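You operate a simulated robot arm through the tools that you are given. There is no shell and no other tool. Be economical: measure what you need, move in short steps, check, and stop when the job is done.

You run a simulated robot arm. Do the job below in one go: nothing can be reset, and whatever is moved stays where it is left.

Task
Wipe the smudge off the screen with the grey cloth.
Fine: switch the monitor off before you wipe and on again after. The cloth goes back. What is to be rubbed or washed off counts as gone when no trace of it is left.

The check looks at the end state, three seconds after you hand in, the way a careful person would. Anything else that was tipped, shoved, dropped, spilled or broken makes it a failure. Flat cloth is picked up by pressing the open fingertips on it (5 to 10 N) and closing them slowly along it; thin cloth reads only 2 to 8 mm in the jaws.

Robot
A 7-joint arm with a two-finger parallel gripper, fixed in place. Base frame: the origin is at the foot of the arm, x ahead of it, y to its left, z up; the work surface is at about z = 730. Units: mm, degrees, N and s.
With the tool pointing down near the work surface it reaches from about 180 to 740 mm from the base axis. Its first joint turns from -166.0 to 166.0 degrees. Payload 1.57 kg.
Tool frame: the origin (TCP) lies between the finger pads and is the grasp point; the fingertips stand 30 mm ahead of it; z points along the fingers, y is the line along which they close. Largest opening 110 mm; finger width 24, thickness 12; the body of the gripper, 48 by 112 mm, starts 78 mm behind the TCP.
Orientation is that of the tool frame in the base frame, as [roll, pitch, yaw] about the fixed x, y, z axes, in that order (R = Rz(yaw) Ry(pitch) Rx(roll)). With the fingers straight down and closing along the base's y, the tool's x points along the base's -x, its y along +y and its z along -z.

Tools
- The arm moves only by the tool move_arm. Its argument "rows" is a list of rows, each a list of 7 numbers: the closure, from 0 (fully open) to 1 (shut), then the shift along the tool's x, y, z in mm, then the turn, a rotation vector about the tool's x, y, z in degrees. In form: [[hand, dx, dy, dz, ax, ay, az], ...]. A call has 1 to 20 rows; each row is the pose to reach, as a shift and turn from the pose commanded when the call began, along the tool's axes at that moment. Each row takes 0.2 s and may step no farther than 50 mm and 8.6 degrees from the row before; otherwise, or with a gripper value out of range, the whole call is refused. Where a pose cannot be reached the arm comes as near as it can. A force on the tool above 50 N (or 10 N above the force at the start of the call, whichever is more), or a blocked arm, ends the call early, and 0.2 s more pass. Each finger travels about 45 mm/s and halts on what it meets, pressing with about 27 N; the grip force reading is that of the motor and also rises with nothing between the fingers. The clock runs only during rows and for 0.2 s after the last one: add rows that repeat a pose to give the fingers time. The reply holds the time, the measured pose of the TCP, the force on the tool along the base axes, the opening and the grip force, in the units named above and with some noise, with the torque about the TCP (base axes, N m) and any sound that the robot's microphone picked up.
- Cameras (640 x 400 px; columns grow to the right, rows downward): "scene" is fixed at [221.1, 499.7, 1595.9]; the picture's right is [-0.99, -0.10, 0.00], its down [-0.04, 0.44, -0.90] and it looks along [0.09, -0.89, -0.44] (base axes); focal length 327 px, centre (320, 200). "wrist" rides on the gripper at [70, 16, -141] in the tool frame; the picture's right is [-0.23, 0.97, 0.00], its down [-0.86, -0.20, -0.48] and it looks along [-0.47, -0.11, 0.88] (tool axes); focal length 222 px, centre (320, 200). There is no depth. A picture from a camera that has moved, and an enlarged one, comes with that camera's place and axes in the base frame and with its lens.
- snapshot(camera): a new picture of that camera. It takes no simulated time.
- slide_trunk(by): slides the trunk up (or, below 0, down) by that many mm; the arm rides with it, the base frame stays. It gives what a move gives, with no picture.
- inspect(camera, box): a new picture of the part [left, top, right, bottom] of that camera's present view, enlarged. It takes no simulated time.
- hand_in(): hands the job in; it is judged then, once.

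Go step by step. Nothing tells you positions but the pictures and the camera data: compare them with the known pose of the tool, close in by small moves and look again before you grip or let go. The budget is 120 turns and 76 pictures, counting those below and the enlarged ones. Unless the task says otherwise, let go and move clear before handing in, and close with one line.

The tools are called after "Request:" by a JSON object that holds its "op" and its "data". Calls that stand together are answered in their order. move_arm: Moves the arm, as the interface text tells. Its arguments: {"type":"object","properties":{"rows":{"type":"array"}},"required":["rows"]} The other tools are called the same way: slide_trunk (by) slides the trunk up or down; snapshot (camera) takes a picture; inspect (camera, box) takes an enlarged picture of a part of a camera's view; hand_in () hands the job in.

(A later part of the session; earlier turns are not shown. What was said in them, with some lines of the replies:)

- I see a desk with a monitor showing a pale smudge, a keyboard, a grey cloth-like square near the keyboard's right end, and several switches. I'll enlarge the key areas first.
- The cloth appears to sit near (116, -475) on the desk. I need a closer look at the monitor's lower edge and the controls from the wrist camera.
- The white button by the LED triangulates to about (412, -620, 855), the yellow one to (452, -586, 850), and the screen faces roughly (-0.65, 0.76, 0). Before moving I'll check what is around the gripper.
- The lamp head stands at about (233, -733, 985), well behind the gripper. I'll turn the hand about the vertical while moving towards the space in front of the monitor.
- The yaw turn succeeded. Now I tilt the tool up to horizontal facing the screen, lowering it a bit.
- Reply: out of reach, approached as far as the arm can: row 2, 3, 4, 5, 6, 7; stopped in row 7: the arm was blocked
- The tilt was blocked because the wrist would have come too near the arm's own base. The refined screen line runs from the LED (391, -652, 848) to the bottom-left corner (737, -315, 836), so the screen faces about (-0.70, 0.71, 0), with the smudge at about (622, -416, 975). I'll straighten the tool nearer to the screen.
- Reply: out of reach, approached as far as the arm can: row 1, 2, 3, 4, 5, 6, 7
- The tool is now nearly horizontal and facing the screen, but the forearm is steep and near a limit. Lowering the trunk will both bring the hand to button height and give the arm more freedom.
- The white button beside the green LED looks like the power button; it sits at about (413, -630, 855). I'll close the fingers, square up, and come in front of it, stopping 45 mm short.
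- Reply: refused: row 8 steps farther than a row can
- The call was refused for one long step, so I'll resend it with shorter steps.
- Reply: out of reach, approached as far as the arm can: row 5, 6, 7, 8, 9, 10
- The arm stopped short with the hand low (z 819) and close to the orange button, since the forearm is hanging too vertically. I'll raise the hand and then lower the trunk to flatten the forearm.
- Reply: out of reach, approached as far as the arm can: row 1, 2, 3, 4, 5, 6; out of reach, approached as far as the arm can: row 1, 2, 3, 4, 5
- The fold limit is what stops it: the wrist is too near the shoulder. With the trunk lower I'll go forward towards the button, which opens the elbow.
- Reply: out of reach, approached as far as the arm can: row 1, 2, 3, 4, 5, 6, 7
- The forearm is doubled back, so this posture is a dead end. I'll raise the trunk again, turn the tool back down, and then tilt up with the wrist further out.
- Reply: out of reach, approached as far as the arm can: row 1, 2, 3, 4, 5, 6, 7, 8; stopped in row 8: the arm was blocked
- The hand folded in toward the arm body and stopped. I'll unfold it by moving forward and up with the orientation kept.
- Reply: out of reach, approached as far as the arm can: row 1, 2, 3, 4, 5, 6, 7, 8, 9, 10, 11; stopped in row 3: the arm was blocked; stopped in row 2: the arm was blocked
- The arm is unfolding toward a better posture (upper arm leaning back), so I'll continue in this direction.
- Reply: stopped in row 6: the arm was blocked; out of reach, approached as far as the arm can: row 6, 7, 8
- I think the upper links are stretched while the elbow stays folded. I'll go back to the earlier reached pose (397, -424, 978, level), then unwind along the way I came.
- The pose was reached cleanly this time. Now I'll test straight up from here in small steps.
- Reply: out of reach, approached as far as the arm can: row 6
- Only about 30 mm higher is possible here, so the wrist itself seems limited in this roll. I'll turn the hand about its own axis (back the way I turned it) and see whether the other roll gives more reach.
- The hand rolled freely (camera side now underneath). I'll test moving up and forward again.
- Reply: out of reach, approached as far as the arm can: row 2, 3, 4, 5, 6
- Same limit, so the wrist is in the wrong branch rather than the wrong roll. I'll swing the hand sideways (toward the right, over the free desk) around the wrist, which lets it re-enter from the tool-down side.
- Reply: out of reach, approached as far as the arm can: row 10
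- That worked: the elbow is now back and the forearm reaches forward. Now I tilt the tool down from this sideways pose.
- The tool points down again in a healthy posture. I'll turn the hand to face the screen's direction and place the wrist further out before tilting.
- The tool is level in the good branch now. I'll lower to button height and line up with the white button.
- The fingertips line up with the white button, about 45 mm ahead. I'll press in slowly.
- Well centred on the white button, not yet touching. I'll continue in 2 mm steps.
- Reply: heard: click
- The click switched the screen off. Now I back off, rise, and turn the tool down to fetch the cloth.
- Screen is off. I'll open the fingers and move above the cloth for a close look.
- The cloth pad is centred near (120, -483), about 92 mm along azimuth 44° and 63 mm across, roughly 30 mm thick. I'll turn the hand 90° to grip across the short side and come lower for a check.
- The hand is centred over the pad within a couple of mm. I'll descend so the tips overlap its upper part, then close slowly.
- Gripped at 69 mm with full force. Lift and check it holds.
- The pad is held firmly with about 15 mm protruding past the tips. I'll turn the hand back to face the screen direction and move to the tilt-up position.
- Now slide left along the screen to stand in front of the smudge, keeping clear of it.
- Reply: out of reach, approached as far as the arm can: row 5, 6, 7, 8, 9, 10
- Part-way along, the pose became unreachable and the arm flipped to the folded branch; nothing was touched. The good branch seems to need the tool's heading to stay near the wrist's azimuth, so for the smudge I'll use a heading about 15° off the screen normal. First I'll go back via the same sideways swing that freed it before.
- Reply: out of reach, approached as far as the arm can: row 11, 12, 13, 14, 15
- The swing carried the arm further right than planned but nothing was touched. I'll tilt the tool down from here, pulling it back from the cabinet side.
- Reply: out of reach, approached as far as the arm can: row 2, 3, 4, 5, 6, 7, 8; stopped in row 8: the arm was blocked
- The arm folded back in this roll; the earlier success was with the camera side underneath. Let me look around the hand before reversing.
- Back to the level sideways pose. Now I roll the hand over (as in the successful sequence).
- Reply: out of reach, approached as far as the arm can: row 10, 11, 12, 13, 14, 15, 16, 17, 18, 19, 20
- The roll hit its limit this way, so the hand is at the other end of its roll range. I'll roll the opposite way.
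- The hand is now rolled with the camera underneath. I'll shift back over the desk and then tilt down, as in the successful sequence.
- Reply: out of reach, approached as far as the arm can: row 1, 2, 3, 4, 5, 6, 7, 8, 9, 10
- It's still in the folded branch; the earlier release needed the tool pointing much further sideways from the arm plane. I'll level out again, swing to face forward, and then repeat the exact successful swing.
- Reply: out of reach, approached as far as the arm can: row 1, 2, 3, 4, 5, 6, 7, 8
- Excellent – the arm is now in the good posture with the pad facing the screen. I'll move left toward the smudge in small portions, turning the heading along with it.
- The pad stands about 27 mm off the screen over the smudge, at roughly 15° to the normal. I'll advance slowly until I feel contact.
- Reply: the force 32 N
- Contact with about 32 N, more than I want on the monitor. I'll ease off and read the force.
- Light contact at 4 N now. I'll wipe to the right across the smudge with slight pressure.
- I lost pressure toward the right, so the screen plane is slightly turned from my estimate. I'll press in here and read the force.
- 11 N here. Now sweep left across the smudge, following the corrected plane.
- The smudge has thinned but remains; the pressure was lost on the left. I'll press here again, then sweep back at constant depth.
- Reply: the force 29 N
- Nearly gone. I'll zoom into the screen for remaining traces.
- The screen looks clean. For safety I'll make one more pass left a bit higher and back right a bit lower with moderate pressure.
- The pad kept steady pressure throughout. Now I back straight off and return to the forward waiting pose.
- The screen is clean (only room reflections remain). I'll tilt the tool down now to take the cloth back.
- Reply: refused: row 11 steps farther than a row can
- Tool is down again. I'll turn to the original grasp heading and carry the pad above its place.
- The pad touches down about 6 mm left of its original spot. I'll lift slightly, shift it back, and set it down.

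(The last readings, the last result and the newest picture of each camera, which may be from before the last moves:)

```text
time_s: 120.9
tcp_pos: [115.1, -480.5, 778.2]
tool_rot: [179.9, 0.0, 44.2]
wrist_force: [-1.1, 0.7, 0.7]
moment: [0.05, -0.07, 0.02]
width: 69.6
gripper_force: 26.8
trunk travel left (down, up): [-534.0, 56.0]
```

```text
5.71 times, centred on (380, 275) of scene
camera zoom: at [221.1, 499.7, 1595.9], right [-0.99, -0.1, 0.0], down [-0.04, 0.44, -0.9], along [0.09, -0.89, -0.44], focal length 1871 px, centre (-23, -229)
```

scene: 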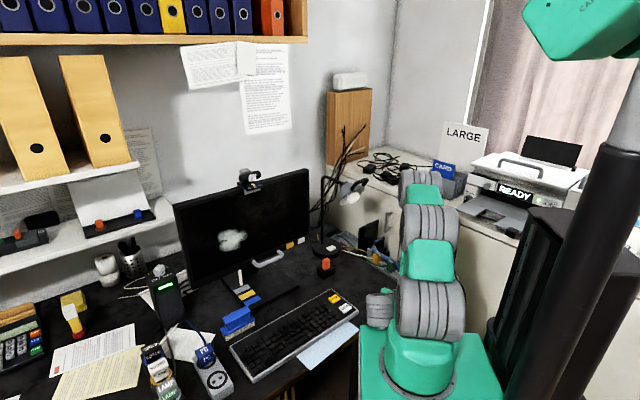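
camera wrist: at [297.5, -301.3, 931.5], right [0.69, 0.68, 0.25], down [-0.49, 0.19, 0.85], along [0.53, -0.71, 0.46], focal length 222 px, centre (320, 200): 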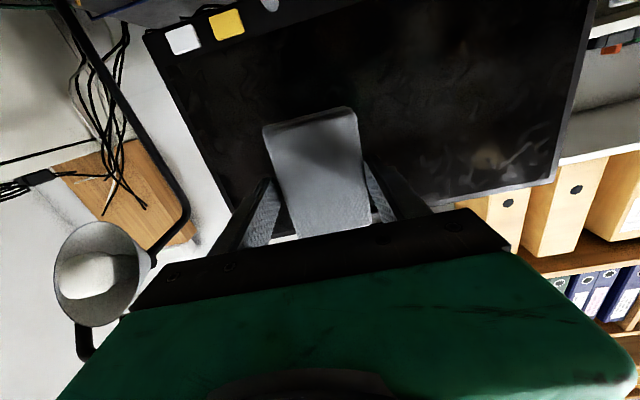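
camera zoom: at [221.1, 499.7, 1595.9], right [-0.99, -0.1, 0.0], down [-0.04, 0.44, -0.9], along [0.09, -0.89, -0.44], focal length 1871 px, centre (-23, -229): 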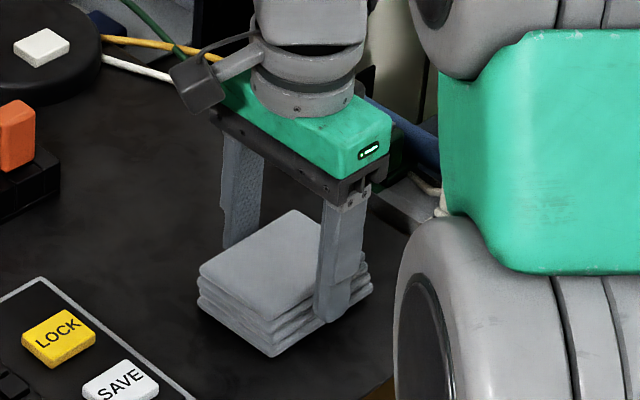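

It now matches its original place. I'll lower the last millimetre and open slowly.

Request:
{"op": "move_arm", "data": {"rows": [[0.6, 0, 0, 1, 0, 0, 0], [0.5, 0, 0, 1, 0, 0, 0], [0.4, 0, 0, 1, 0, 0, 0], [0.3, 0, 0, 1, 0, 0, 0], [0.2, 0, 0, 1, 0, 0, 0], [0.1, 0, 0, 1, 0, 0, 0], [0, 0, 0, 1, 0, 0, 0], [0, 0, 0, 1, 0, 0, 0], [0, 0, 0, -15, 0, 0, 0], [0, 0, 0, -45, 0, 0, 0], [0, 0, 0, -80, 0, 0, 0], [0, 0, 0, -115, 0, 0, 0]]}}

Request:
{"op": "inspect", "data": {"camera": "scene", "box": [330, 240, 430, 310]}}

```text
time_s: 123.5
tcp_pos: [113.5, -477.0, 892.0]
tool_rot: [180.0, 0.0, 44.2]
wrist_force: [0.4, 0.0, 0.7]
moment: [-0.01, 0.04, 0.05]
width: 110.2
gripper_force: 0.1
trunk travel left (down, up): [-534.0, 56.0]
```

```text
5.71 times, centred on (380, 275) of scene
camera zoom: at [221.1, 499.7, 1595.9], right [-0.99, -0.1, 0.0], down [-0.04, 0.44, -0.9], along [0.09, -0.89, -0.44], focal length 1871 px, centre (-23, -229)
```

zoom: 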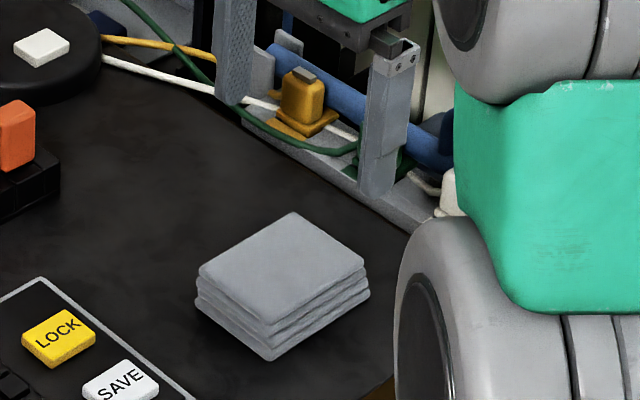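

The cloth is back in place. Now I'll close the fingers and return to the button along the same route as before.

Request:
{"op": "move_arm", "data": {"rows": [[0, 15, 3.6, -10, 0, 0, 8.2], [0.3, 30, 7.2, -10, 0, 0, 16.4], [0.6, 45, 11, -10, 0, 0, 24.6], [1, 60, 14, -10, 0, 0, 32.8], [1, 75, 18, -10, 0, 0, 41], [1, 90, 22, -10, 0, 0, 49.2], [1, 105, 25, -10, 0, 0, 57.4], [1, 120, 29, -10, 0, 0, 65.6], [1, 135, 33, -10, 0, 0, 73.8], [1, 150, 36, -10, 0, 0, 82], [1, 164, 40, -10, 0, 0, 90]]}}

Request:
{"op": "move_arm", "data": {"rows": [[1, 24, 0, -2, 0, 8.2, 0], [1, 48, 0, -7, 0, 16.4, 0], [1, 71, 0, -15, 0, 24.6, 0], [1, 92, 0, -27, 0, 32.8, 0], [1, 112, 0, -42, 0, 41, 0], [1, 129, 0, -59, 0, 49.2, 0], [1, 143, 0, -78, 0, 57.4, 0], [1, 155, 0, -100, 0, 65.6, 0], [1, 163, 0, -123, 0, 73.8, 0], [1, 168, 0, -146, 0, 82, 0], [1, 170, 0, -170, 0, 90, 0]]}}

```text
time_s: 125.9
tcp_pos: [262.6, -394.9, 903.1]
tool_rot: [-179.9, -0.1, -46.0]
wrist_force: [-0.5, -0.5, -0.4]
moment: [0.0, 0.02, 0.04]
width: 0.0
gripper_force: 21.3
trunk travel left (down, up): [-534.0, 56.0]
```

```text
time_s: 128.3
tcp_pos: [380.2, -515.5, 1074.8]
tool_rot: [10.2, -89.9, 124.0]
wrist_force: [-0.5, 0.9, -1.0]
moment: [-0.01, -0.01, -0.02]
width: 0.0
gripper_force: 21.3
trunk travel left (down, up): [-534.0, 56.0]
```

Request:
{"op": "move_arm", "data": {"rows": [[1, -20, 6, 0, 0, 0, 0], [1, -45, 12, 0, 0, 0, 0], [1, -70, 18, 0, 0, 0, 0], [1, -95, 24, 0, 0, 0, 0], [1, -120, 30, 0, 0, 0, 0], [1, -145, 36, 0, 0, 0, 0], [1, -170, 42, 5, 0, 0, 0], [1, -195, 50, 15, 0, 0, 0], [1, -218, 56, 22, 0, 0, 0], [1, -219, 56, 26, 0, 0, 0], [1, -219, 55, 46, 0, 0, 0], [1, -219, 55, 58, 0, 0, 0]]}}

Request:
{"op": "inspect", "data": {"camera": "wrist", "box": [180, 60, 420, 210]}}

```text
time_s: 130.9
tcp_pos: [379.1, -600.5, 855.3]
tool_rot: [19.1, -89.9, 115.0]
wrist_force: [-0.5, 0.0, 0.0]
moment: [-0.01, -0.02, -0.03]
width: 0.2
gripper_force: 21.3
trunk travel left (down, up): [-534.0, 56.0]
```

```text
2.67 times, centred on (300, 135) of wrist
camera zoom: at [269.4, -509.4, 923.9], right [-0.7, -0.68, -0.23], down [-0.19, 0.48, -0.86], along [0.69, -0.55, -0.47], focal length 592 px, centre (373, 373)
```

zoom: 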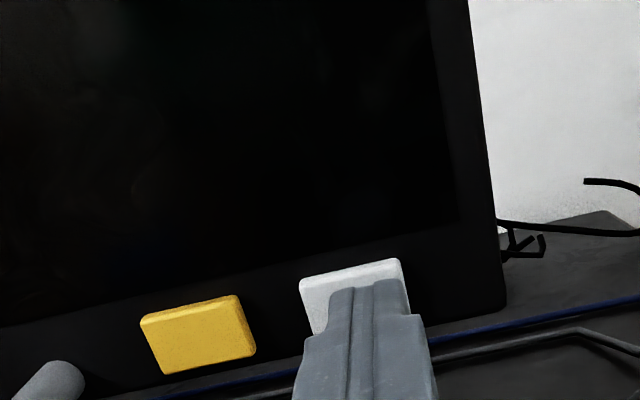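

Slightly off to the right; I'll shift 4 mm left and press in.

Request:
{"op": "move_arm", "data": {"rows": [[1, 0, -4, 3, 0, 0, 0], [1, 0, -4, 6, 0, 0, 0], [1, 0, -4, 8, 0, 0, 0], [1, 0, -4, 10, 0, 0, 0], [1, 0, -4, 11.5, 0, 0, 0]]}}

```text
time_s: 132.1
tcp_pos: [390.1, -602.2, 853.7]
tool_rot: [-175.5, -90.0, -50.2]
wrist_force: [0.1, -0.5, -1.5]
moment: [0.02, 0.01, -0.04]
width: 0.0
gripper_force: 21.5
trunk travel left (down, up): [-534.0, 56.0]
```

Request:
{"op": "move_arm", "data": {"rows": [[1, 0, 0, 1.5, 0, 0, 0], [1, 0, 0, 3, 0, 0, 0], [1, 0, 0, 4.5, 0, 0, 0]]}}

```text
time_s: 132.9
tcp_pos: [395.1, -606.1, 854.2]
tool_rot: [-164.5, -90.0, -61.3]
wrist_force: [-3.2, 1.1, -1.5]
moment: [0.02, 0.02, 0.01]
width: 0.0
gripper_force: 21.1
trunk travel left (down, up): [-534.0, 56.0]
heard: click
```

Click heard. I'll back off, rise, and check the screen.

Request:
{"op": "move_arm", "data": {"rows": [[1, 0, 0, -20, 0, 0, 0], [1, 0, 0, -45, 0, 0, 0], [1, 0, 0, -65, 0, 0, 0], [1, 40, 0, -70, 0, 0, 0], [1, 80, 0, -70, 0, 0, 0], [1, 120, 0, -75, 0, 0, 0], [1, 160, 0, -80, 0, 0, 0], [1, 200, 0, -85, 0, 0, 0]]}}

Request:
{"op": "snapshot", "data": {"camera": "scene"}}

Request:
{"op": "inspect", "data": {"camera": "scene", "box": [160, 150, 340, 290]}}

```text
time_s: 134.7
tcp_pos: [335.2, -543.2, 1055.5]
tool_rot: [-2.2, -89.9, 136.4]
wrist_force: [0.4, 0.2, -0.1]
moment: [0.03, 0.0, -0.02]
width: 0.0
gripper_force: 21.8
trunk travel left (down, up): [-534.0, 56.0]
```

```text
7 pictures are left
```

scene: 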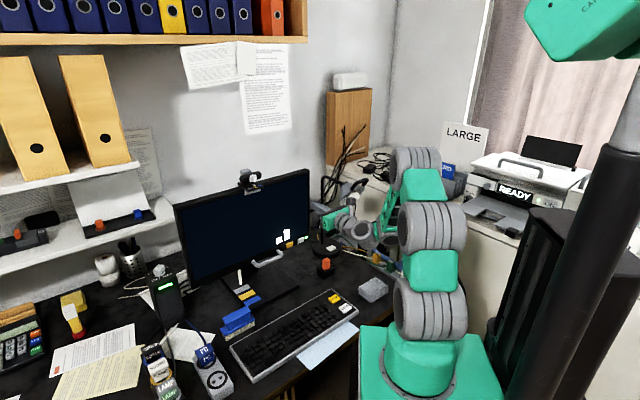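

```text
2.86 times, centred on (250, 220) of scene
camera zoom: at [221.1, 499.7, 1595.9], right [-0.99, -0.1, 0.0], down [-0.04, 0.44, -0.9], along [0.09, -0.89, -0.44], focal length 935 px, centre (520, 143)
```

zoom: 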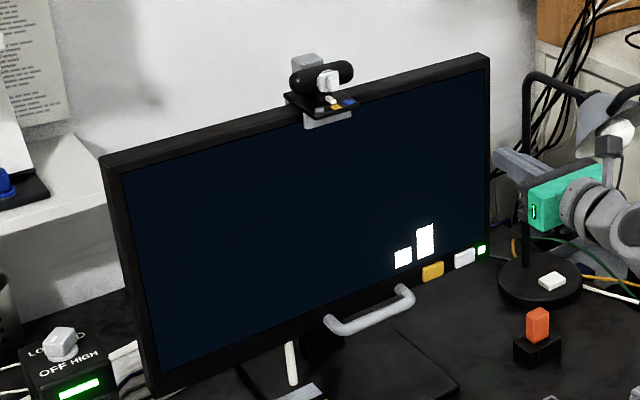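

The monitor is on, the LED is green, and the screen looks clean. One last enlarged check of the smudge area.

Request:
{"op": "inspect", "data": {"camera": "scene", "box": [200, 215, 265, 265]}}

```text
8.00 times, centred on (232, 240) of scene
camera zoom: at [221.1, 499.7, 1595.9], right [-0.99, -0.1, 0.0], down [-0.04, 0.44, -0.9], along [0.09, -0.89, -0.44], focal length 2619 px, centre (1020, -120)
```

zoom: 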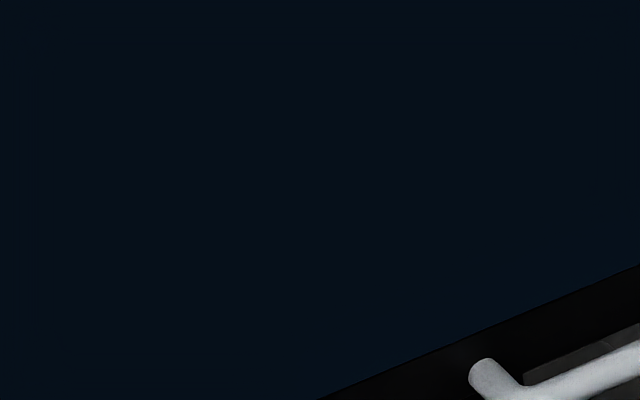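

No trace of the smudge is left, the cloth is back in its place, and the arm is clear. I'm handing in.

Request:
{"op": "hand_in", "data": {}}

```text
The job is handed in.
```

I switched the monitor off, wiped the smudge away with no trace left in the last close-up, put the grey cloth back where it was, and switched the monitor on again.
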